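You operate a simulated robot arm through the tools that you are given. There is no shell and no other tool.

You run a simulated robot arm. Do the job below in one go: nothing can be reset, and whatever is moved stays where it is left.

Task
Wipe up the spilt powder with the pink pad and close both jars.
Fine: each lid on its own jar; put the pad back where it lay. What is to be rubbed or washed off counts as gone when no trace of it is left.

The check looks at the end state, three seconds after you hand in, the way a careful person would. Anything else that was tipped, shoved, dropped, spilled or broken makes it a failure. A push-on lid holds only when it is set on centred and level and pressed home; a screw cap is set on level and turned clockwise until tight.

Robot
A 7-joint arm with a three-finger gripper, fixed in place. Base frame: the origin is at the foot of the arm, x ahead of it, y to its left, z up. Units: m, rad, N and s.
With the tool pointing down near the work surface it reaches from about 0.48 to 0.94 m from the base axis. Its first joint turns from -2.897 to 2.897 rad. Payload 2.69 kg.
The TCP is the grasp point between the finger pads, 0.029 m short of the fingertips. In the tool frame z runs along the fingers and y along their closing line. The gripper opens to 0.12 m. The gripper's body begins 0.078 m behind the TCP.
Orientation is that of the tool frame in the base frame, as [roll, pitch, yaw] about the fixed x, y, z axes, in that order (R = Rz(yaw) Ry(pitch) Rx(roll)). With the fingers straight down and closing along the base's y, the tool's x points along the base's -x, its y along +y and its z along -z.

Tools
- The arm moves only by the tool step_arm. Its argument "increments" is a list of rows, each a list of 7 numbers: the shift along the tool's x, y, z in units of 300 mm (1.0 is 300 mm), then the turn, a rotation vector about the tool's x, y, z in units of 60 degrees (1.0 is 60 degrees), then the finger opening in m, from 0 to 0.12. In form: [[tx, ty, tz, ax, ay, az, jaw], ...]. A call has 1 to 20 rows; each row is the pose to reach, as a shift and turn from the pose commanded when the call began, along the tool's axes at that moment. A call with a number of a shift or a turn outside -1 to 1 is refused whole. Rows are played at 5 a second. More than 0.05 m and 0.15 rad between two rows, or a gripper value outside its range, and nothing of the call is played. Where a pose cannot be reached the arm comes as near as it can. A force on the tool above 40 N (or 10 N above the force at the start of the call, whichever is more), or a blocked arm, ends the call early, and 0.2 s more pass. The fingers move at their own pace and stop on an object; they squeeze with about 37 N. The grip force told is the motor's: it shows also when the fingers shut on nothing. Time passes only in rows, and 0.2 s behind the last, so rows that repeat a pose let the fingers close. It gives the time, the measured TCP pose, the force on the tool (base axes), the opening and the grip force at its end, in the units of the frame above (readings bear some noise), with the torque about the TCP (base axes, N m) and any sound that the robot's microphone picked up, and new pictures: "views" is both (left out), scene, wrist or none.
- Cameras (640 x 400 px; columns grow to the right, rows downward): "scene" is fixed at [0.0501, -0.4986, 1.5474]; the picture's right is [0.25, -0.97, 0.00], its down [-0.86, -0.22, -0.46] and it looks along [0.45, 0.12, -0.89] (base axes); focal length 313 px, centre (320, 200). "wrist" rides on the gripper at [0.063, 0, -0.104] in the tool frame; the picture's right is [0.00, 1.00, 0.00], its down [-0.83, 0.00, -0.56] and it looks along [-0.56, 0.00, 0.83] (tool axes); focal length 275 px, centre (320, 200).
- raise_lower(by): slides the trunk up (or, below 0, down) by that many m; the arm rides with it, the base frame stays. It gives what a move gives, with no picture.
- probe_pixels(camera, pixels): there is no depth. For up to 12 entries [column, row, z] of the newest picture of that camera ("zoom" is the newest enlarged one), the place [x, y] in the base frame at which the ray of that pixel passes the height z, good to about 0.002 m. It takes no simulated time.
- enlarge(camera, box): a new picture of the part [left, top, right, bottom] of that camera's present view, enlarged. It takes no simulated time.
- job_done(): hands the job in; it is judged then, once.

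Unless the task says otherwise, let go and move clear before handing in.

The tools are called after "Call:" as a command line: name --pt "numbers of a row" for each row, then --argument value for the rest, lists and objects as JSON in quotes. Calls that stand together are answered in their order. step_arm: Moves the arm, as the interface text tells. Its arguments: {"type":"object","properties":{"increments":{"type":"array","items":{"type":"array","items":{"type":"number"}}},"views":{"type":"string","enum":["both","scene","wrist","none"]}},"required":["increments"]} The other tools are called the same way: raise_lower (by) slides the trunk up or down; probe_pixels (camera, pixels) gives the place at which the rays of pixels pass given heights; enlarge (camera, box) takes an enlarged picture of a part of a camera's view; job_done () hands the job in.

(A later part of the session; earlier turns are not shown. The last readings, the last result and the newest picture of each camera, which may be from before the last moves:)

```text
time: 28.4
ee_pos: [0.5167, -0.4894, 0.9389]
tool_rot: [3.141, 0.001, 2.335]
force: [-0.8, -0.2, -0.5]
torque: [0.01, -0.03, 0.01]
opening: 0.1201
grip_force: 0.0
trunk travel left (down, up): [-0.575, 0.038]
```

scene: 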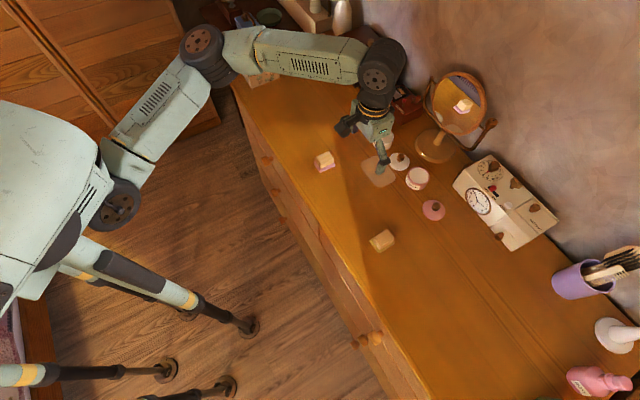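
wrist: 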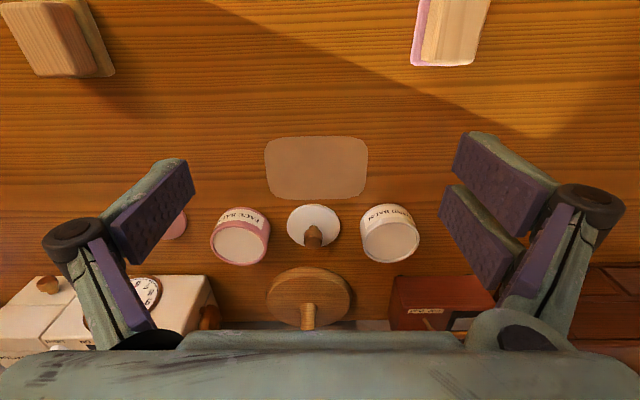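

Call:
enlarge --camera "wrist" --box '[200, 190, 430, 335]'

Call:
enlarge --camera "wrist" --box '[280, 195, 350, 255]'

Call:
enlarge --camera "scene" --box '[390, 60, 510, 200]'

```text
2.76 times, centred on (315, 262) of wrist
```

zoom: 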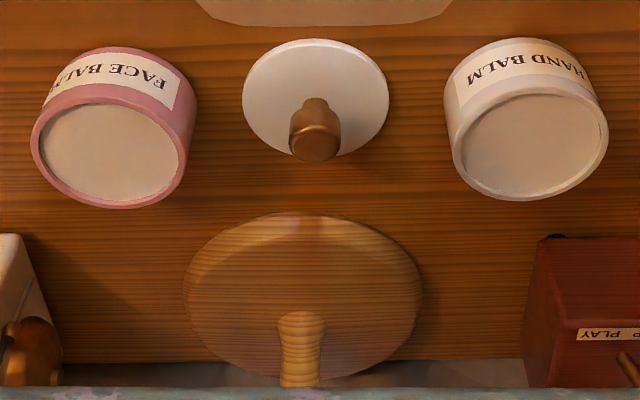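

```text
6.67 times, centred on (315, 225) of wrist
```

zoom: 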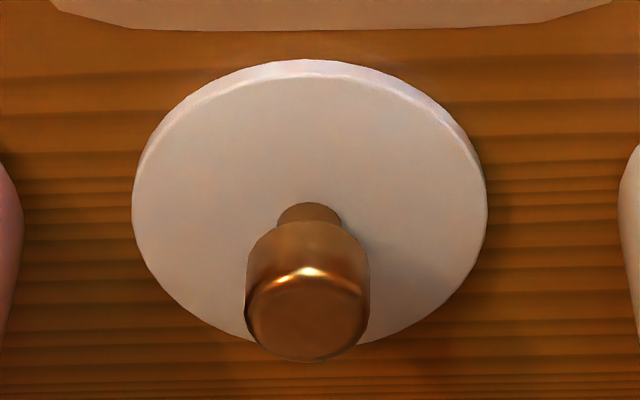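

```text
2.86 times, centred on (450, 130) of scene
```

zoom: 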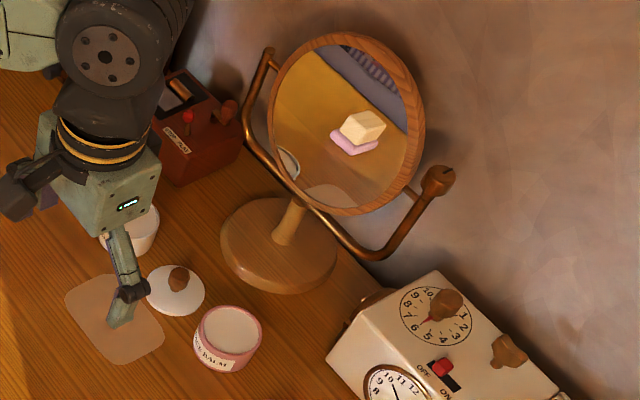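

The lids are flat discs with a round knob, push-on style (no threads visible on the jars). I'll probe the knob and lid outlines in both cameras to get heights and exact centres.

Call:
probe_pixels --camera "wrist" --pixels '[[312.9, 242.7, 0.82], [312.9, 242.7, 0.83], [312.9, 242.7, 0.84], [286.9, 225.5, 0.804], [339.9, 225.5, 0.804], [314, 206, 0.804], [314, 204.5, 0.8], [314, 246.5, 0.804], [301.3, 222, 0.82], [322, 222, 0.82]]'

Call:
probe_pixels --camera "scene" --pixels '[[400.7, 156.2, 0.82], [400.7, 156.2, 0.83], [400.7, 156.2, 0.84], [399.1, 161.6, 0.804], [399.1, 161.6, 0.8]]'

Call:
enlarge --camera "wrist" --box '[350, 195, 430, 270]'

```text
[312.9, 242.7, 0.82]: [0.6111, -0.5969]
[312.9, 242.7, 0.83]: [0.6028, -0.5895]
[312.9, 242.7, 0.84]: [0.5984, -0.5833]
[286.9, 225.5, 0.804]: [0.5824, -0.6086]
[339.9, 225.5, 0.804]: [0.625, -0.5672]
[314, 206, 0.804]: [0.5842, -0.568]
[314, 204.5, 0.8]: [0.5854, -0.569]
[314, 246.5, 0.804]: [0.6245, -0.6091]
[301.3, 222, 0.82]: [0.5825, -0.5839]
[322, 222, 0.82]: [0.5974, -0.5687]
```

```text
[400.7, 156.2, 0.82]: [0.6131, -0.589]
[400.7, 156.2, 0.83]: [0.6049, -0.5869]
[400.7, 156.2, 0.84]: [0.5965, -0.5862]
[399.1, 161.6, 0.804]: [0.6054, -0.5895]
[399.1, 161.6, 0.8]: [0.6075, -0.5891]
```

```text
5.33 times, centred on (390, 232) of wrist
```

zoom: 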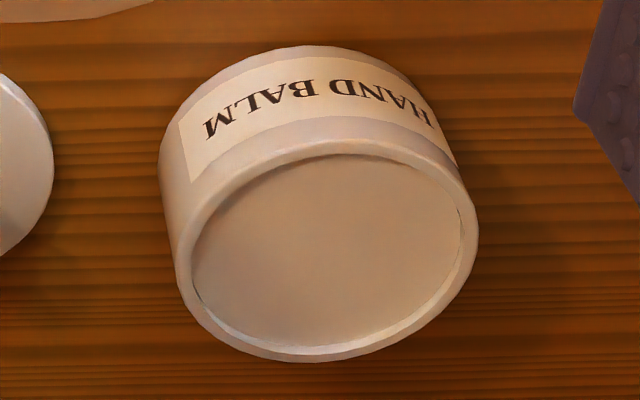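

White lid centre is about (0.6045,-0.589) with knob top near z=0.83. Next I'll triangulate the white jar's rim.

Call:
probe_pixels --camera "zoom" --pixels '[[327, 243, 0.825], [327, 243, 0.83], [327, 243, 0.835], [327, 243, 0.84], [176, 270, 0.832], [478, 217, 0.832], [330, 124, 0.832], [308, 362, 0.832], [305, 45, 0.8], [158, 150, 0.8], [460, 165, 0.832], [195, 320, 0.832]]'

Call:
probe_pixels --camera "scene" --pixels '[[383.5, 135.75, 0.825], [383.5, 135.75, 0.83], [383.5, 135.75, 0.835], [383.5, 135.75, 0.84]]'

Call:
enlarge --camera "wrist" --box '[200, 195, 280, 270]'

```text
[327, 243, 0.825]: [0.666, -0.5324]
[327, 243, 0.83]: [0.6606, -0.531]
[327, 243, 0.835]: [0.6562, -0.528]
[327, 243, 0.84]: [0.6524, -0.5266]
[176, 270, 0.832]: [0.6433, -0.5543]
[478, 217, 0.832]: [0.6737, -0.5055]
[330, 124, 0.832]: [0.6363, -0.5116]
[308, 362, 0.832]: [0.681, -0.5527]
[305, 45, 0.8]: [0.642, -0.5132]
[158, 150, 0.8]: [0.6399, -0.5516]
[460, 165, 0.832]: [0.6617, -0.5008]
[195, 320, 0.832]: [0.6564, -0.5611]
```

```text
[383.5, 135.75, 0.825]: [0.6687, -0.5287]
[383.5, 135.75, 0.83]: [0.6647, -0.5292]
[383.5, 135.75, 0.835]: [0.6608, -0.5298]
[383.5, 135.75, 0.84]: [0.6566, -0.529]
```

```text
5.33 times, centred on (240, 232) of wrist
```

zoom: 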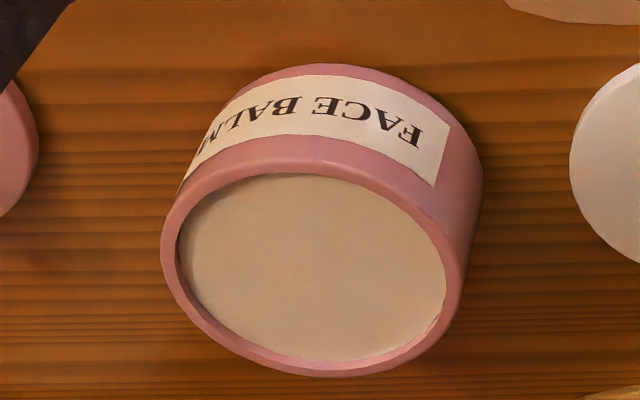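

Rim height is roughly 0.827–0.83, with the white jar near (0.664,-0.530). I'll move above the white lid with a narrower opening and take a close look for alignment.

Call:
step_arm --pt "-0.1 -0.004 0.03 0 0 0 0.06" --pt "-0.2 -0.008 0.06 0 0 0 0.05" --pt "-0.3 -0.01 0.09 0 0 0 0.05" --pt "-0.4 -0.014 0.12 0 0 0 0.05" --pt "-0.439 -0.014 0.129 0 0 0 0.05" --pt "-0.439 -0.014 0.129 0 0 0 0.05" --views "both"

```text
time: 29.8
ee_pos: [0.6057, -0.5885, 0.8994]
tool_rot: [3.141, 0.0, 2.335]
force: [-1.1, 0.2, -0.1]
torque: [-0.04, 0.01, 0.03]
opening: 0.05
grip_force: 0.0
trunk travel left (down, up): [-0.575, 0.038]
```

scene: 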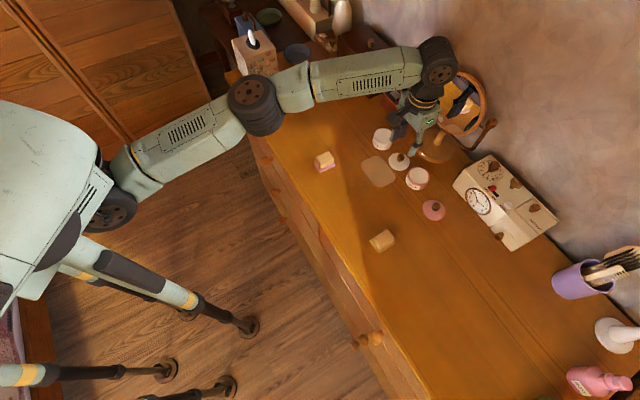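
wrist: 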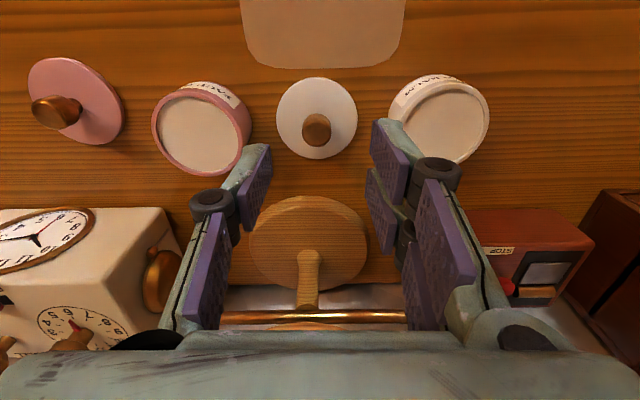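

Knob top is at (316,131) and row matches the TCP line; column is about 4 px (2.6 mm) off. I'll zoom in on the lid before descending.

Call:
enlarge --camera "wrist" --box '[265, 65, 370, 170]'

Call:
enlarge --camera "wrist" --box '[20, 40, 140, 150]'

Call:
enlarge --camera "scene" --box '[370, 120, 450, 230]'

```text
3.81 times, centred on (318, 118) of wrist
```

zoom: 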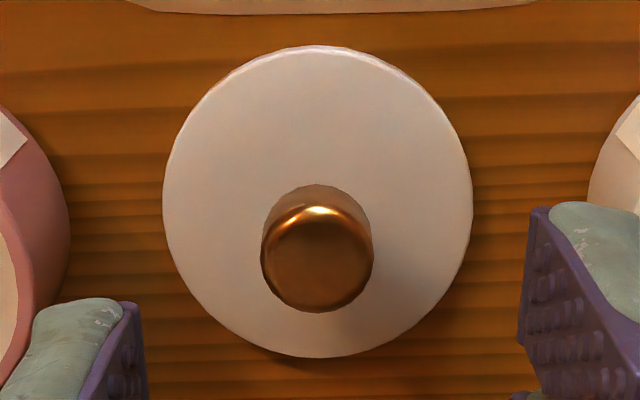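

```text
3.64 times, centred on (80, 95) of wrist
```

zoom: 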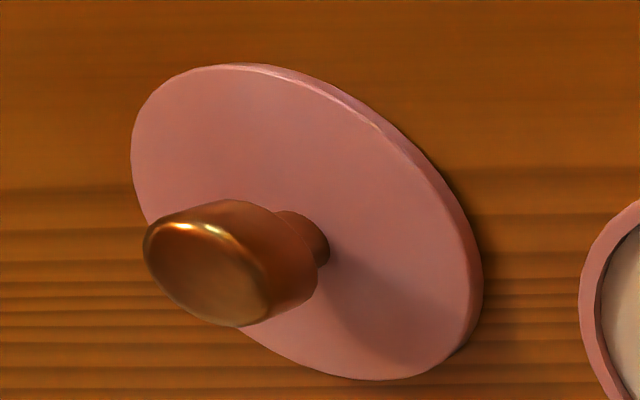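

```text
3.64 times, centred on (410, 175) of scene
```

zoom: 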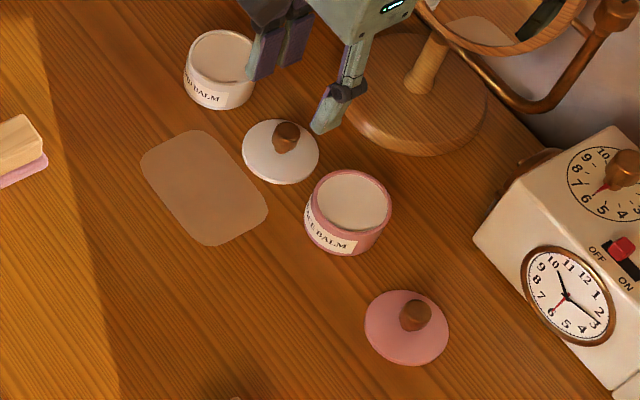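

The knob head is about 19 mm wide on a narrower neck. I'll correct 2.5 mm sideways and descend so the fingertips straddle the knob just above the lid.

Call:
step_arm --pt "0 -0.008 0.05 0 0 0 0.05" --pt "0 -0.008 0.1 0 0 0 0.05" --pt "0 -0.008 0.15 0 0 0 0.05" --pt "0 -0.008 0.18 0 0 0 0.05" --pt "0 -0.008 0.193 0 0 0 0.05" --pt "0 -0.008 0.193 0 0 0 0.05" --views "both"

```text
time: 31.2
ee_pos: [0.6034, -0.5892, 0.8412]
tool_rot: [3.141, -0.001, 2.335]
force: [0.4, -0.7, -0.8]
torque: [0.0, 0.02, 0.0]
opening: 0.0503
grip_force: 0.2
trunk travel left (down, up): [-0.575, 0.038]
```

scene: 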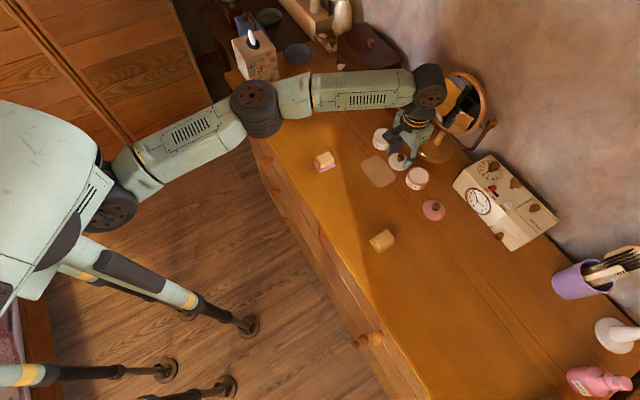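
wrist: 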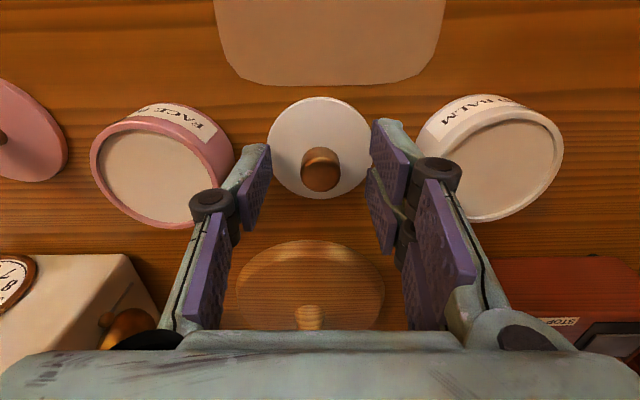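

The knob is centred between the fingers at (321,172). I'll close on it.

Call:
step_arm --pt "0 0 0 0 0 0 0.035" --pt "0 0 0 0 0 0 0.025" --pt "0 0 0 0 0 0 0.015" --pt "0 0 0 0 0 0 0.01" --pt "0 0 0 0 0 0 0.01" --pt "0 0 0 0 0 0 0.01" --views "wrist"

```text
time: 32.6
ee_pos: [0.6034, -0.5908, 0.8415]
tool_rot: [-3.141, 0.0, 2.336]
force: [0.4, 0.2, 0.4]
torque: [0.02, 0.04, 0.01]
opening: 0.0178
grip_force: 37.3
trunk travel left (down, up): [-0.575, 0.038]
```

wrist: 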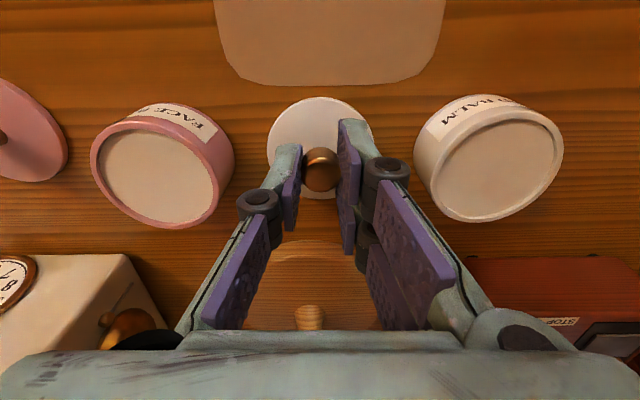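

The knob is gripped (0.0178 m, 37 N). I'll lift the lid 55 mm and check that it hangs level.

Call:
step_arm --pt "0 0 -0.03 0 0 0 0.01" --pt "0 0 -0.08 0 0 0 0.01" --pt "0 0 -0.13 0 0 0 0.01" --pt "0 0 -0.183 0 0 0 0.01" --pt "0 0 -0.183 0 0 0 0.01" --views "both"

Call:
enlarge --camera "scene" --box '[360, 110, 440, 200]'

Call:
enlarge --camera "wrist" --box '[240, 80, 400, 220]'

```text
time: 33.8
ee_pos: [0.6017, -0.5914, 0.8974]
tool_rot: [3.141, 0.001, 2.335]
force: [-0.5, -1.1, 0.1]
torque: [-0.02, 0.0, -0.01]
opening: 0.0171
grip_force: 37.0
trunk travel left (down, up): [-0.575, 0.038]
```

scene: 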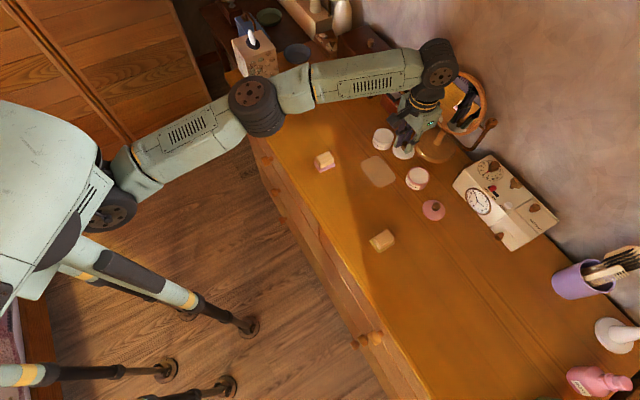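
wrist: 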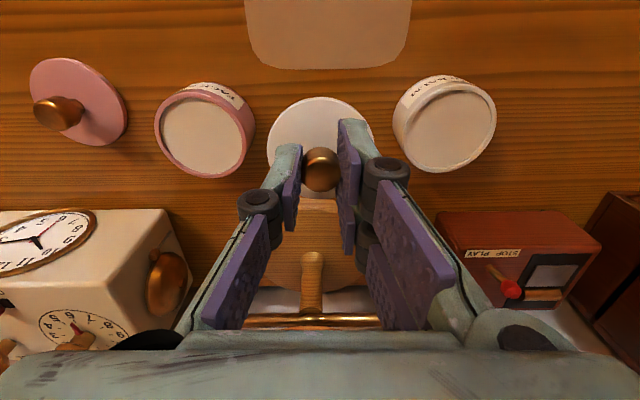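

```text
4.44 times, centred on (400, 155) of scene
```

zoom: 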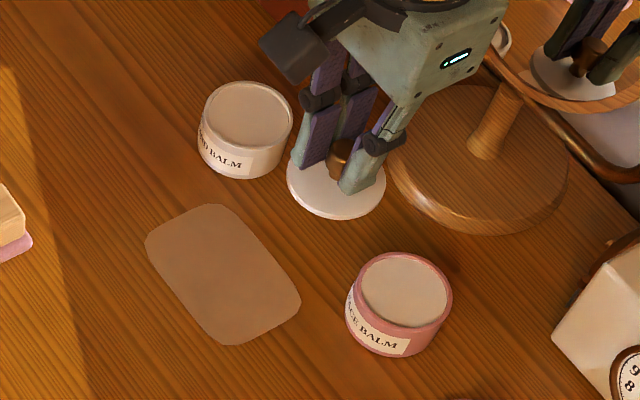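

```text
2.86 times, centred on (320, 150) of wrist
```

zoom: 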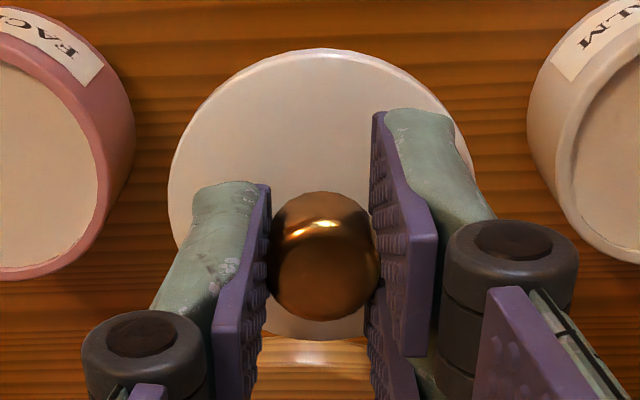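

The lid hangs level and centred between the fingers (edges at cols 266 and 374). I'll zoom on the white jar to measure its rim relative to the hand.

Call:
enlarge --camera "wrist" --box '[385, 65, 505, 180]'

Call:
enlarge --camera "wrist" --box '[145, 70, 265, 185]'

```text
3.48 times, centred on (445, 122) of wrist
```

zoom: 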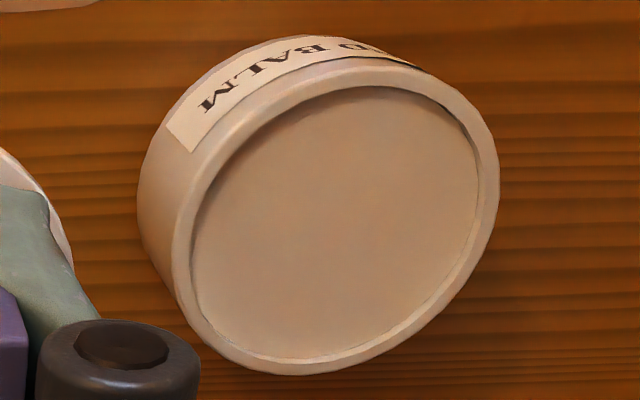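

```text
3.48 times, centred on (205, 128) of wrist
```

zoom: 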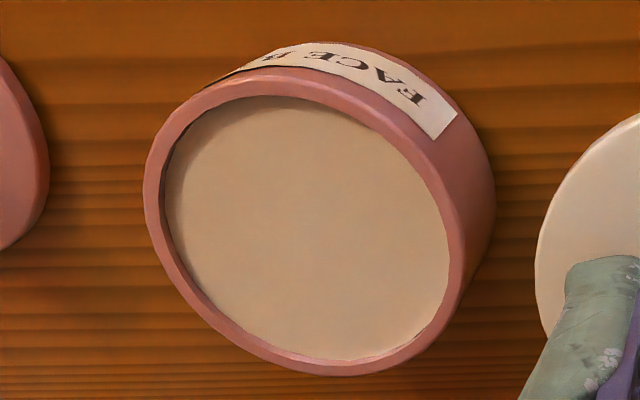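

From the rim ellipse (cols 402–496, rows 84–172) the white jar's axis lies about 83.7 mm to the tool's +y and in line with the lid. I'll carry the lid over the jar at this height.

Call:
step_arm --pt "0 0.07 0 0 0 0 0.01" --pt "0.001 0.14 0 0 0 0 0.01" --pt "0.002 0.21 0 0 0 0 0.01" --pt "0.002 0.279 0 0 0 0 0.01" --pt "0.002 0.279 0 0 0 0 0.01" --views "both"

Call:
enlarge --camera "wrist" --box '[240, 60, 400, 200]'

Call:
enlarge --camera "scene" --box '[350, 100, 430, 170]'

```text
time: 35.0
ee_pos: [0.6632, -0.5304, 0.8974]
tool_rot: [3.141, 0.0, 2.335]
force: [-1.3, -0.5, -0.7]
torque: [0.01, -0.02, -0.02]
opening: 0.0175
grip_force: 37.0
trunk travel left (down, up): [-0.575, 0.038]
```

scene: 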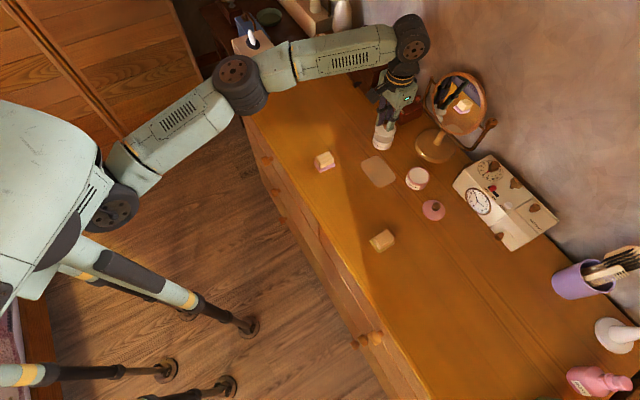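
wrist: 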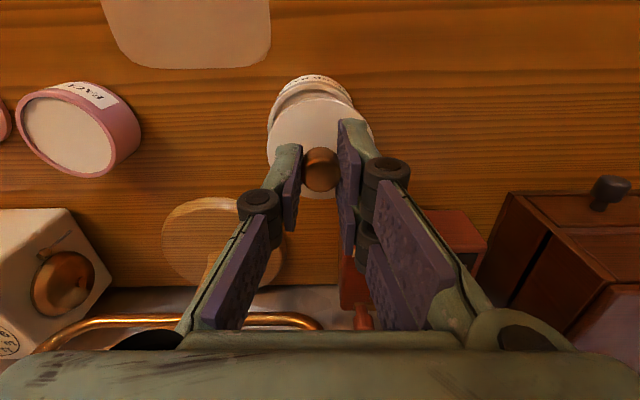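

```text
2.86 times, centred on (320, 130) of wrist
```

zoom: 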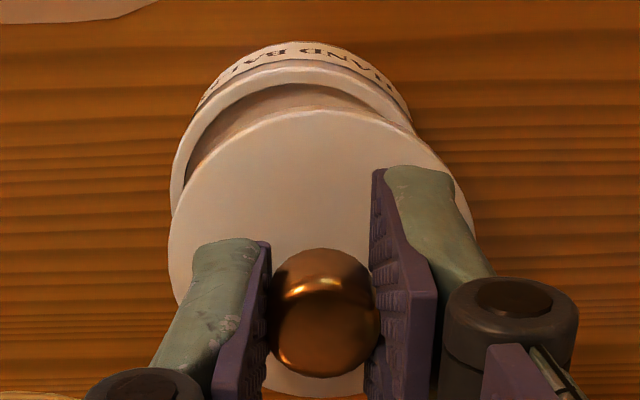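

```text
5.71 times, centred on (390, 135) of scene
```

zoom: 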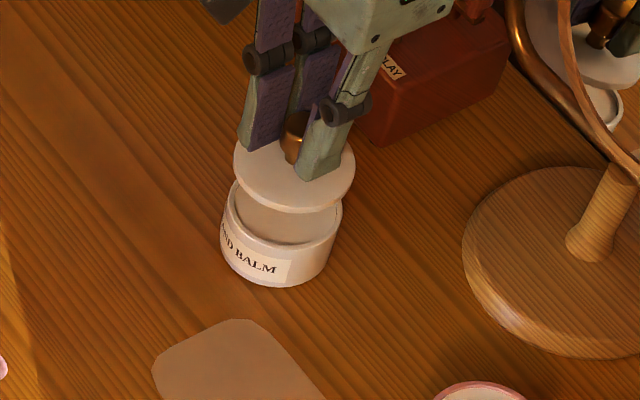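

The jar's rim seems shifted left of the lid here (its left edge near zoom x=170 at the same column as the lid's). I'll zoom tighter to measure the offset.

Call:
enlarge --camera "wrist" --box '[260, 65, 380, 145]'

Call:
enlarge --camera "scene" --box '[365, 115, 405, 155]'

```text
5.00 times, centred on (320, 105) of wrist
```

zoom: 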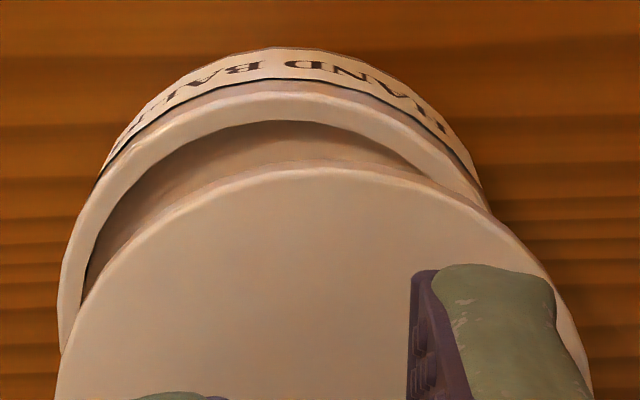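

```text
10.00 times, centred on (385, 135) of scene
```

zoom: 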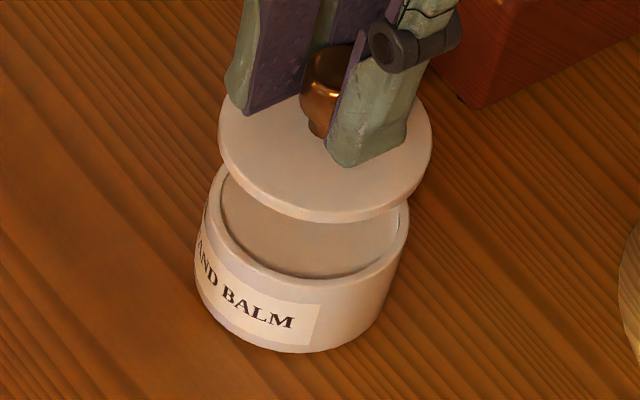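

The two views disagree slightly on sideways alignment, so I'll measure the edges more carefully in a higher zoom of the scene and probe them.

Call:
enlarge --camera "scene" --box '[370, 120, 400, 140]'

Call:
enlarge --camera "scene" --box '[370, 135, 400, 155]'

```text
16.00 times, centred on (385, 130) of scene
```

zoom: 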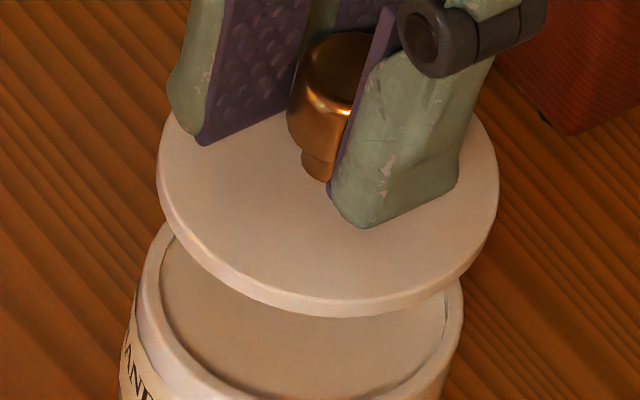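

```text
16.00 times, centred on (385, 145) of scene
```

zoom: 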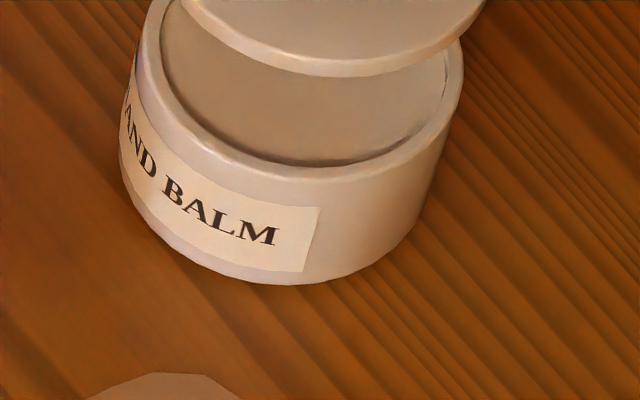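

The scene view suggests about 1–2 mm misalignment while the wrist suggests 4 mm, so I'll lower the lid to just above the rim where parallax is small.

Call:
step_arm --pt "0 0 0.025 0 0 0 0.01" --pt "0 0 0.05 0 0 0 0.01" --pt "0 0 0.067 0 0 0 0.01" --pt "0 0 0.067 0 0 0 0.01" --views "both"

Call:
enlarge --camera "wrist" --box '[255, 65, 385, 165]'

Call:
enlarge --camera "scene" --box '[368, 120, 400, 152]'

```text
time: 36.0
ee_pos: [0.6635, -0.5297, 0.8757]
tool_rot: [-3.141, -0.001, 2.335]
force: [0.4, 0.2, -0.6]
torque: [0.02, 0.0, -0.01]
opening: 0.0174
grip_force: 36.6
trunk travel left (down, up): [-0.575, 0.038]
```

scene: 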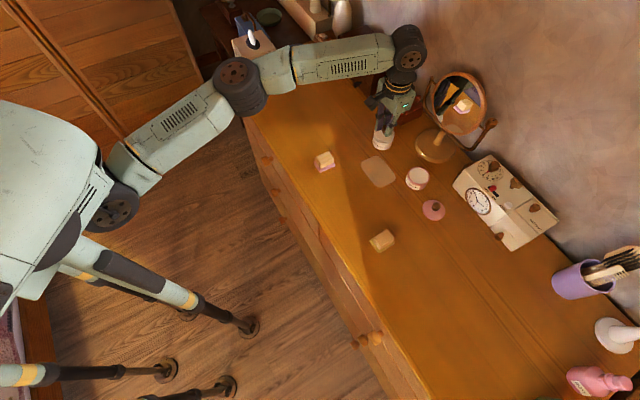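
wrist: 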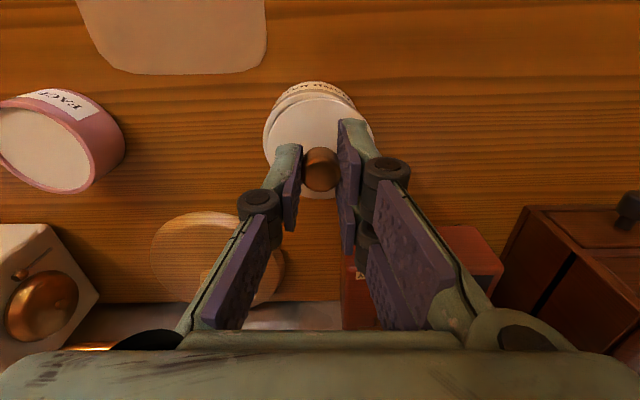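

```text
4.00 times, centred on (320, 115) of wrist
```

zoom: 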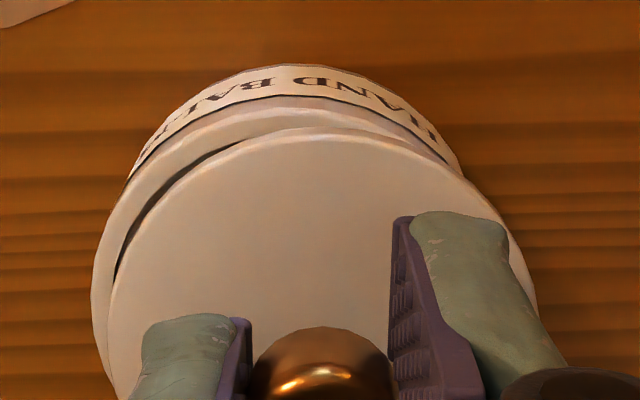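

```text
12.50 times, centred on (384, 136) of scene
```

zoom: 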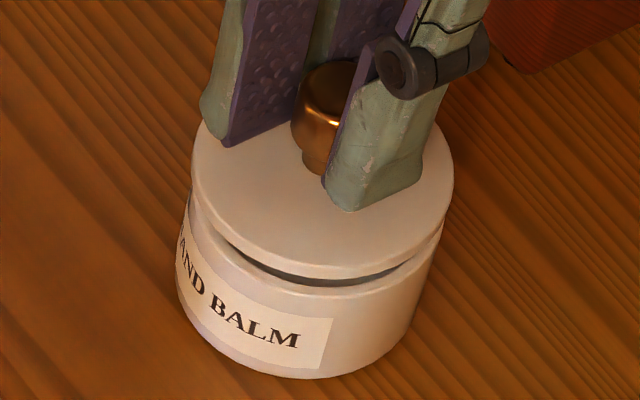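

Fitting both views together indicates the gap is already almost zero and the lid needs to shift about 3 mm to −y and 2 mm toward the camera. I'll raise 4 mm, shift, and look again.

Call:
step_arm --pt "0 0 -0.013 0 0 0 0.01" --pt "0.0073 -0.01 -0.013 0 0 0 0.01" --pt "0.0073 -0.01 -0.013 0 0 0 0.01" --views "both"

Call:
enlarge --camera "wrist" --box '[255, 65, 385, 165]'

Call:
enlarge --camera "scene" --box '[368, 120, 400, 152]'

```text
time: 36.8
ee_pos: [0.6593, -0.5327, 0.8814]
tool_rot: [-3.141, 0.0, 2.334]
force: [0.1, 0.7, 0.2]
torque: [-0.02, -0.01, -0.01]
opening: 0.0172
grip_force: 36.8
trunk travel left (down, up): [-0.575, 0.038]
```

scene: 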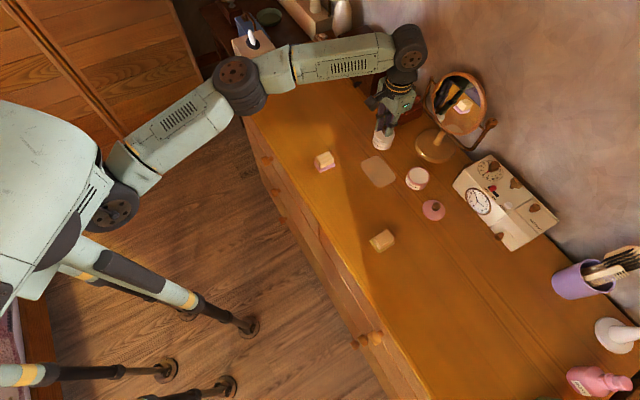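
wrist: 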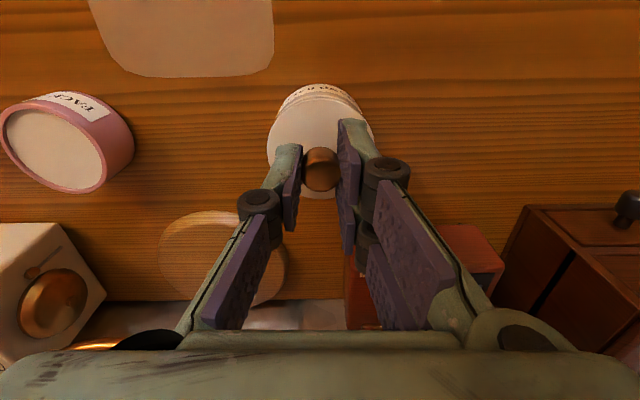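

```text
4.00 times, centred on (320, 115) of wrist
```

zoom: 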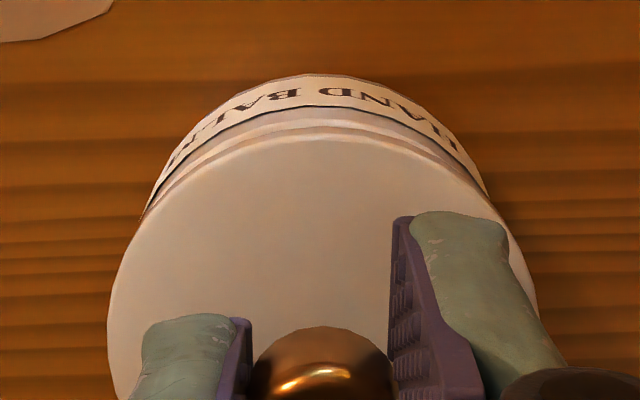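

```text
12.50 times, centred on (384, 136) of scene
```

zoom: 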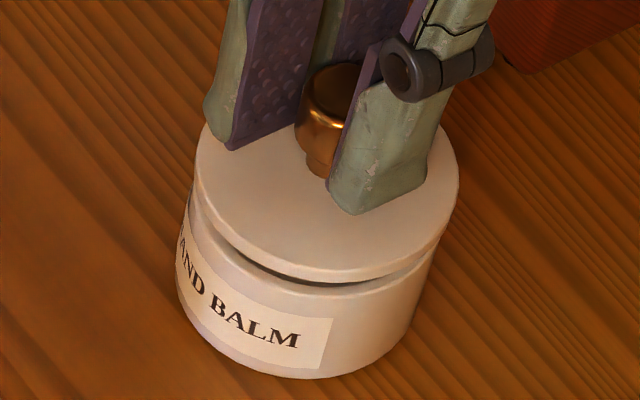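

Sideways alignment is now good (jar body mid at col 320.2, lid at 320.6); both views say the lid is still about 1.3 mm too far back. I'll shift that and lower to near contact.

Call:
step_arm --pt "0.0043 0 0 0 0 0 0.01" --pt "0.0043 0 0.007 0 0 0 0.01" --pt "0.0043 0 0.013 0 0 0 0.01" --pt "0.0043 0 0.013 0 0 0 0.01" --views "both"

Call:
enlarge --camera "wrist" --box '[255, 65, 385, 165]'

Call:
enlarge --camera "scene" --box '[368, 120, 400, 152]'

```text
time: 37.8
ee_pos: [0.6588, -0.5317, 0.8765]
tool_rot: [3.141, 0.0, 2.334]
force: [-0.1, 0.2, -0.7]
torque: [-0.03, 0.06, 0.01]
opening: 0.0172
grip_force: 36.8
trunk travel left (down, up): [-0.575, 0.038]
```

scene: 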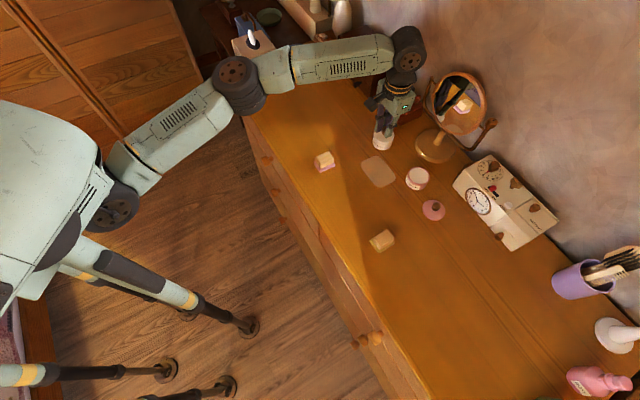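
wrist: 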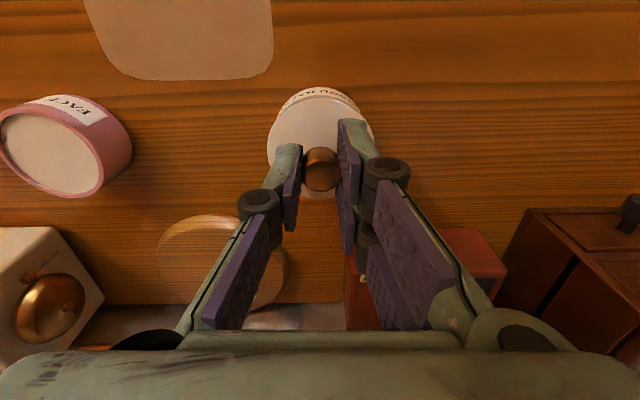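

```text
4.00 times, centred on (320, 115) of wrist
```

zoom: 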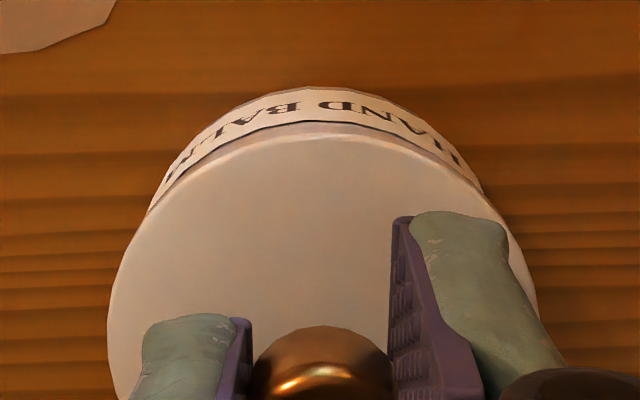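

```text
12.50 times, centred on (384, 136) of scene
```

zoom: 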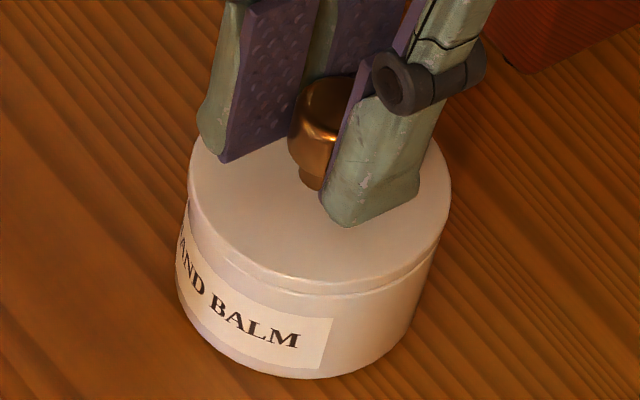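

The lid now sits concentric with the jar in both views with a very small gap. I'll lower in small steps and watch the force.

Call:
step_arm --pt "0 0 0.003 0 0 0 0.01" --pt "0 0 0.006 0 0 0 0.01" --pt "0 0 0.006 0 0 0 0.01" --views "none"

```text
time: 38.6
ee_pos: [0.6583, -0.5302, 0.8761]
tool_rot: [3.141, -0.002, 2.336]
force: [-0.9, -0.2, -0.7]
torque: [-0.04, 0.01, 0.0]
opening: 0.0174
grip_force: 37.0
trunk travel left (down, up): [-0.575, 0.038]
```

Call:
step_arm --pt "0 0 0.003 0 0 0 0.01" --pt "0 0 0.006 0 0 0 0.01" --pt "0 0 0.006 0 0 0 0.01" --views "none"

```text
time: 39.4
ee_pos: [0.6583, -0.5311, 0.8752]
tool_rot: [3.142, 0.002, 2.333]
force: [1.0, -3.2, 9.4]
torque: [-0.11, 0.09, 0.01]
opening: 0.0173
grip_force: 37.1
trunk travel left (down, up): [-0.575, 0.038]
```

Contact at about 9 N with a small sideways reaction. I'll look at how the lid sits before pressing.

Call:
enlarge --camera "scene" --box '[368, 120, 400, 152]'

Call:
enlarge --camera "wrist" --box '[255, 65, 385, 165]'

```text
12.50 times, centred on (384, 136) of scene
```

zoom: 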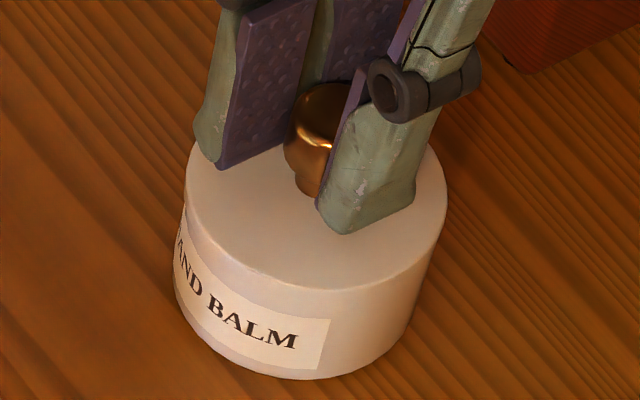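

```text
4.00 times, centred on (320, 115) of wrist
```

zoom: 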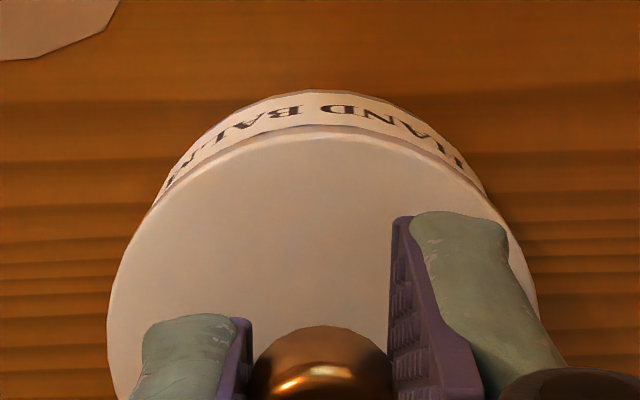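

The lid now covers the rim with no visible gap and looks level. I'll ease 0.5 mm back to relieve the sideways force and press down further in steps.

Call:
step_arm --pt "-0.0015 0 0 0 0 0 0.01" --pt "-0.0015 0 0.003 0 0 0 0.01" --pt "-0.0015 0 0.006 0 0 0 0.01" --pt "-0.0015 0 0.006 0 0 0 0.01" --views "none"

```text
time: 40.4
ee_pos: [0.6589, -0.5297, 0.8745]
tool_rot: [-3.142, 0.004, 2.336]
force: [3.0, -1.8, 24.4]
torque: [-0.05, -0.02, -0.01]
opening: 0.0171
grip_force: 37.0
trunk travel left (down, up): [-0.575, 0.038]
```

Force is 24 N with tiny sideways load, no click yet. I'll press a little more.

Call:
step_arm --pt "0 0 0.002 0 0 0 0.01" --pt "0 0 0.004 0 0 0 0.01" --pt "0 0 0.004 0 0 0 0.01" --views "both"

Call:
enlarge --camera "scene" --box '[368, 120, 400, 152]'

Call:
enlarge --camera "wrist" --box '[255, 65, 385, 165]'

```text
time: 41.2
ee_pos: [0.6571, -0.5303, 0.874]
tool_rot: [3.141, 0.006, 2.335]
force: [4.0, -1.4, 31.1]
torque: [-0.02, -0.1, -0.02]
opening: 0.0171
grip_force: 37.2
trunk travel left (down, up): [-0.575, 0.038]
```

scene: 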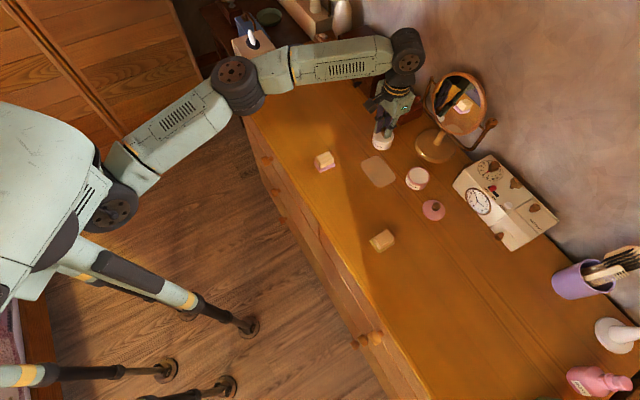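
wrist: 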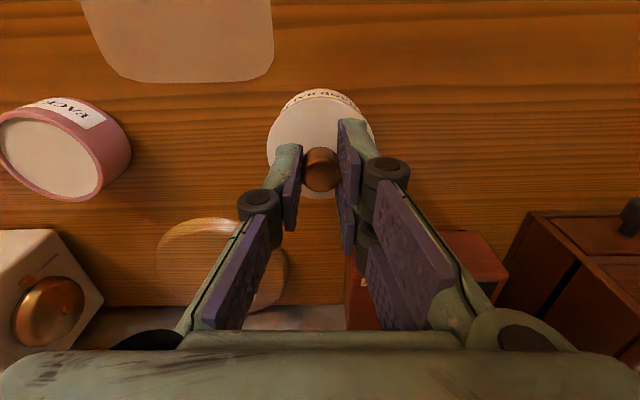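

```text
12.50 times, centred on (384, 136) of scene
```

zoom: 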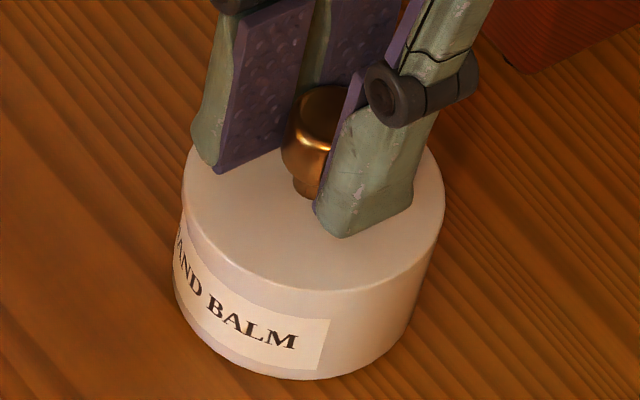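

```text
4.00 times, centred on (320, 115) of wrist
```

zoom: 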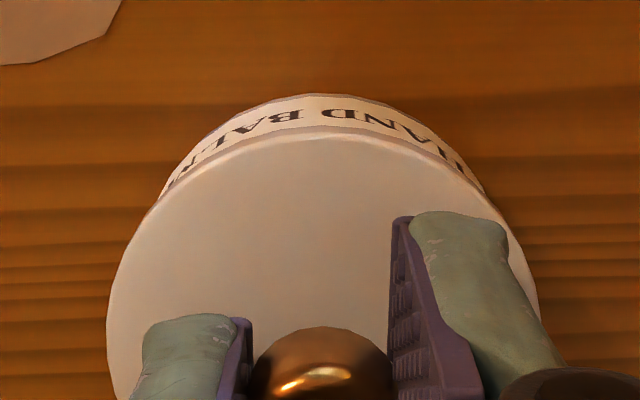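

31 N pressed, the lid sits flush and concentric with no gap in either view. I'll press slightly more, close to the limit, to be sure it is home.

Call:
step_arm --pt "0 0 0.0015 0 0 0 0.01" --pt "0 0 0.003 0 0 0 0.01" --pt "0 0 0.003 0 0 0 0.01" --views "none"

```text
time: 42.0
ee_pos: [0.6576, -0.5302, 0.8741]
tool_rot: [3.141, 0.005, 2.335]
force: [2.5, -0.5, 34.1]
torque: [0.0, 0.01, -0.02]
opening: 0.0171
grip_force: 36.8
trunk travel left (down, up): [-0.575, 0.038]
```

Force is 34 N with negligible side load and torque. I'll relax the press, open the fingers, and rise to check the lid stays.

Call:
step_arm --pt "0 0 -0.008 0 0 0 0.01" --pt "0 0 -0.015 0 0 0 0.01" --pt "0 0 -0.015 0 0 0 0.025" --pt "0 0 -0.015 0 0 0 0.04" --pt "0 0 -0.015 0 0 0 0.045" --pt "0 0 -0.05 0 0 0 0.045" --pt "0 0 -0.1 0 0 0 0.045" --pt "0 0 -0.15 0 0 0 0.045" --pt "0 0 -0.15 0 0 0 0.045" --views "both"

Call:
enlarge --camera "scene" --box '[368, 120, 400, 152]'

Call:
enlarge --camera "wrist" --box '[255, 65, 385, 165]'

```text
time: 44.0
ee_pos: [0.6588, -0.5326, 0.9128]
tool_rot: [-3.139, 0.0, 2.336]
force: [1.7, -0.4, -0.2]
torque: [0.0, 0.02, 0.01]
opening: 0.045
grip_force: 0.0
trunk travel left (down, up): [-0.575, 0.038]
heard: snap
```

scene: 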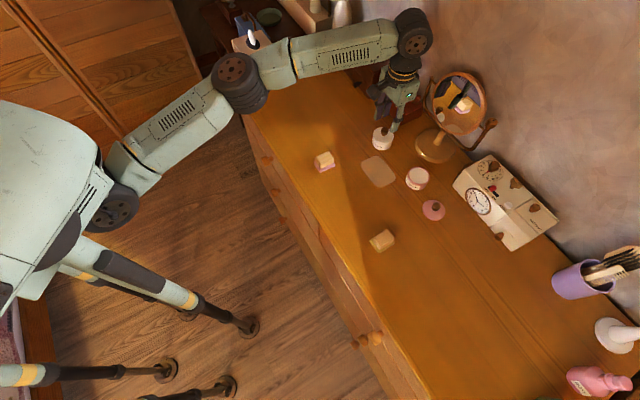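
wrist: 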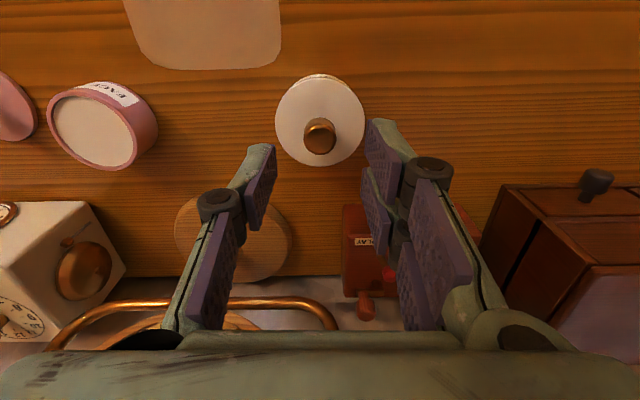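

```text
12.50 times, centred on (384, 136) of scene
```

zoom: 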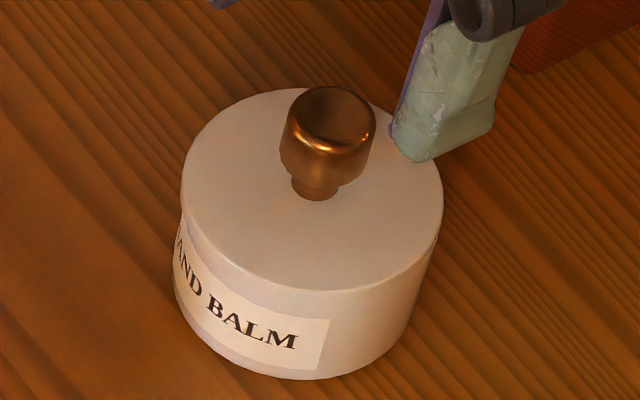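

```text
4.00 times, centred on (320, 115) of wrist
```

zoom: 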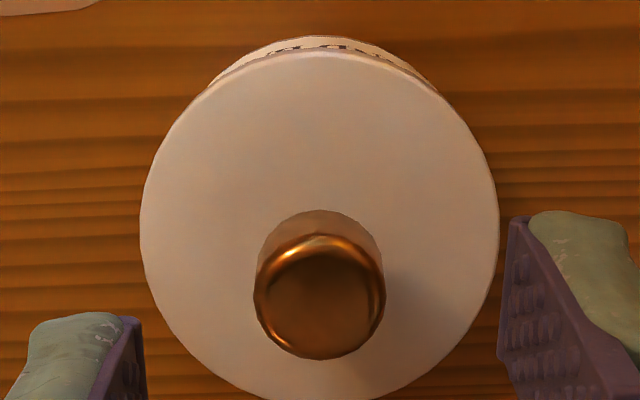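

I heard a snap, and the lid sits level on the jar with no gap. To be sure it is home, I'll close the fingers above the knob and press straight down on it.

Call:
step_arm --pt "0 0 0 0 0 0 0.02" --pt "0 0 0 0 0 0 0.0" --pt "0 0 0 0 0 0 0.0" --pt "0 0 0.03 0 0 0 0.0" --pt "0 0 0.055 0 0 0 0.0" --pt "0 0 0.055 0 0 0 0.0" --views "wrist"

```text
time: 45.4
ee_pos: [0.6588, -0.5305, 0.8979]
tool_rot: [-3.14, -0.001, 2.334]
force: [-0.1, 0.4, 0.6]
torque: [0.02, 0.0, 0.0]
opening: 0.0002
grip_force: 28.9
trunk travel left (down, up): [-0.575, 0.038]
```

wrist: 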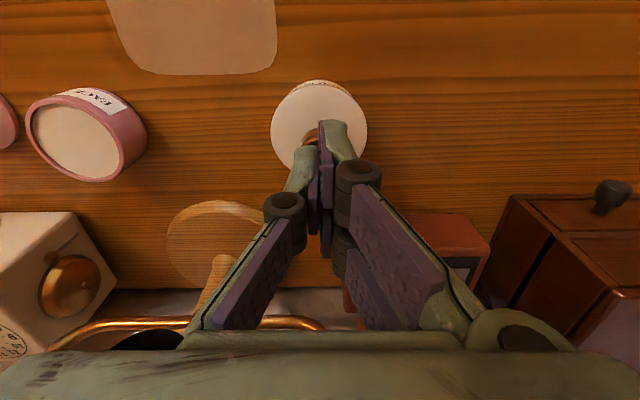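

The closed fingertips are over the knob. I'll lower until contact and press.

Call:
step_arm --pt "0 0 0.01 0 0 0 0.0" --pt "0 0 0.017 0 0 0 0.0" --pt "0 0 0.021 0 0 0 0.0" --pt "0 0 0.025 0 0 0 0.0" --pt "0 0 0.025 0 0 0 0.0" --views "none"

```text
time: 46.6
ee_pos: [0.6599, -0.5307, 0.8902]
tool_rot: [-3.141, -0.001, 2.336]
force: [-0.1, -0.7, 0.5]
torque: [-0.03, -0.02, 0.02]
opening: 0.006
grip_force: 28.6
trunk travel left (down, up): [-0.575, 0.038]
```

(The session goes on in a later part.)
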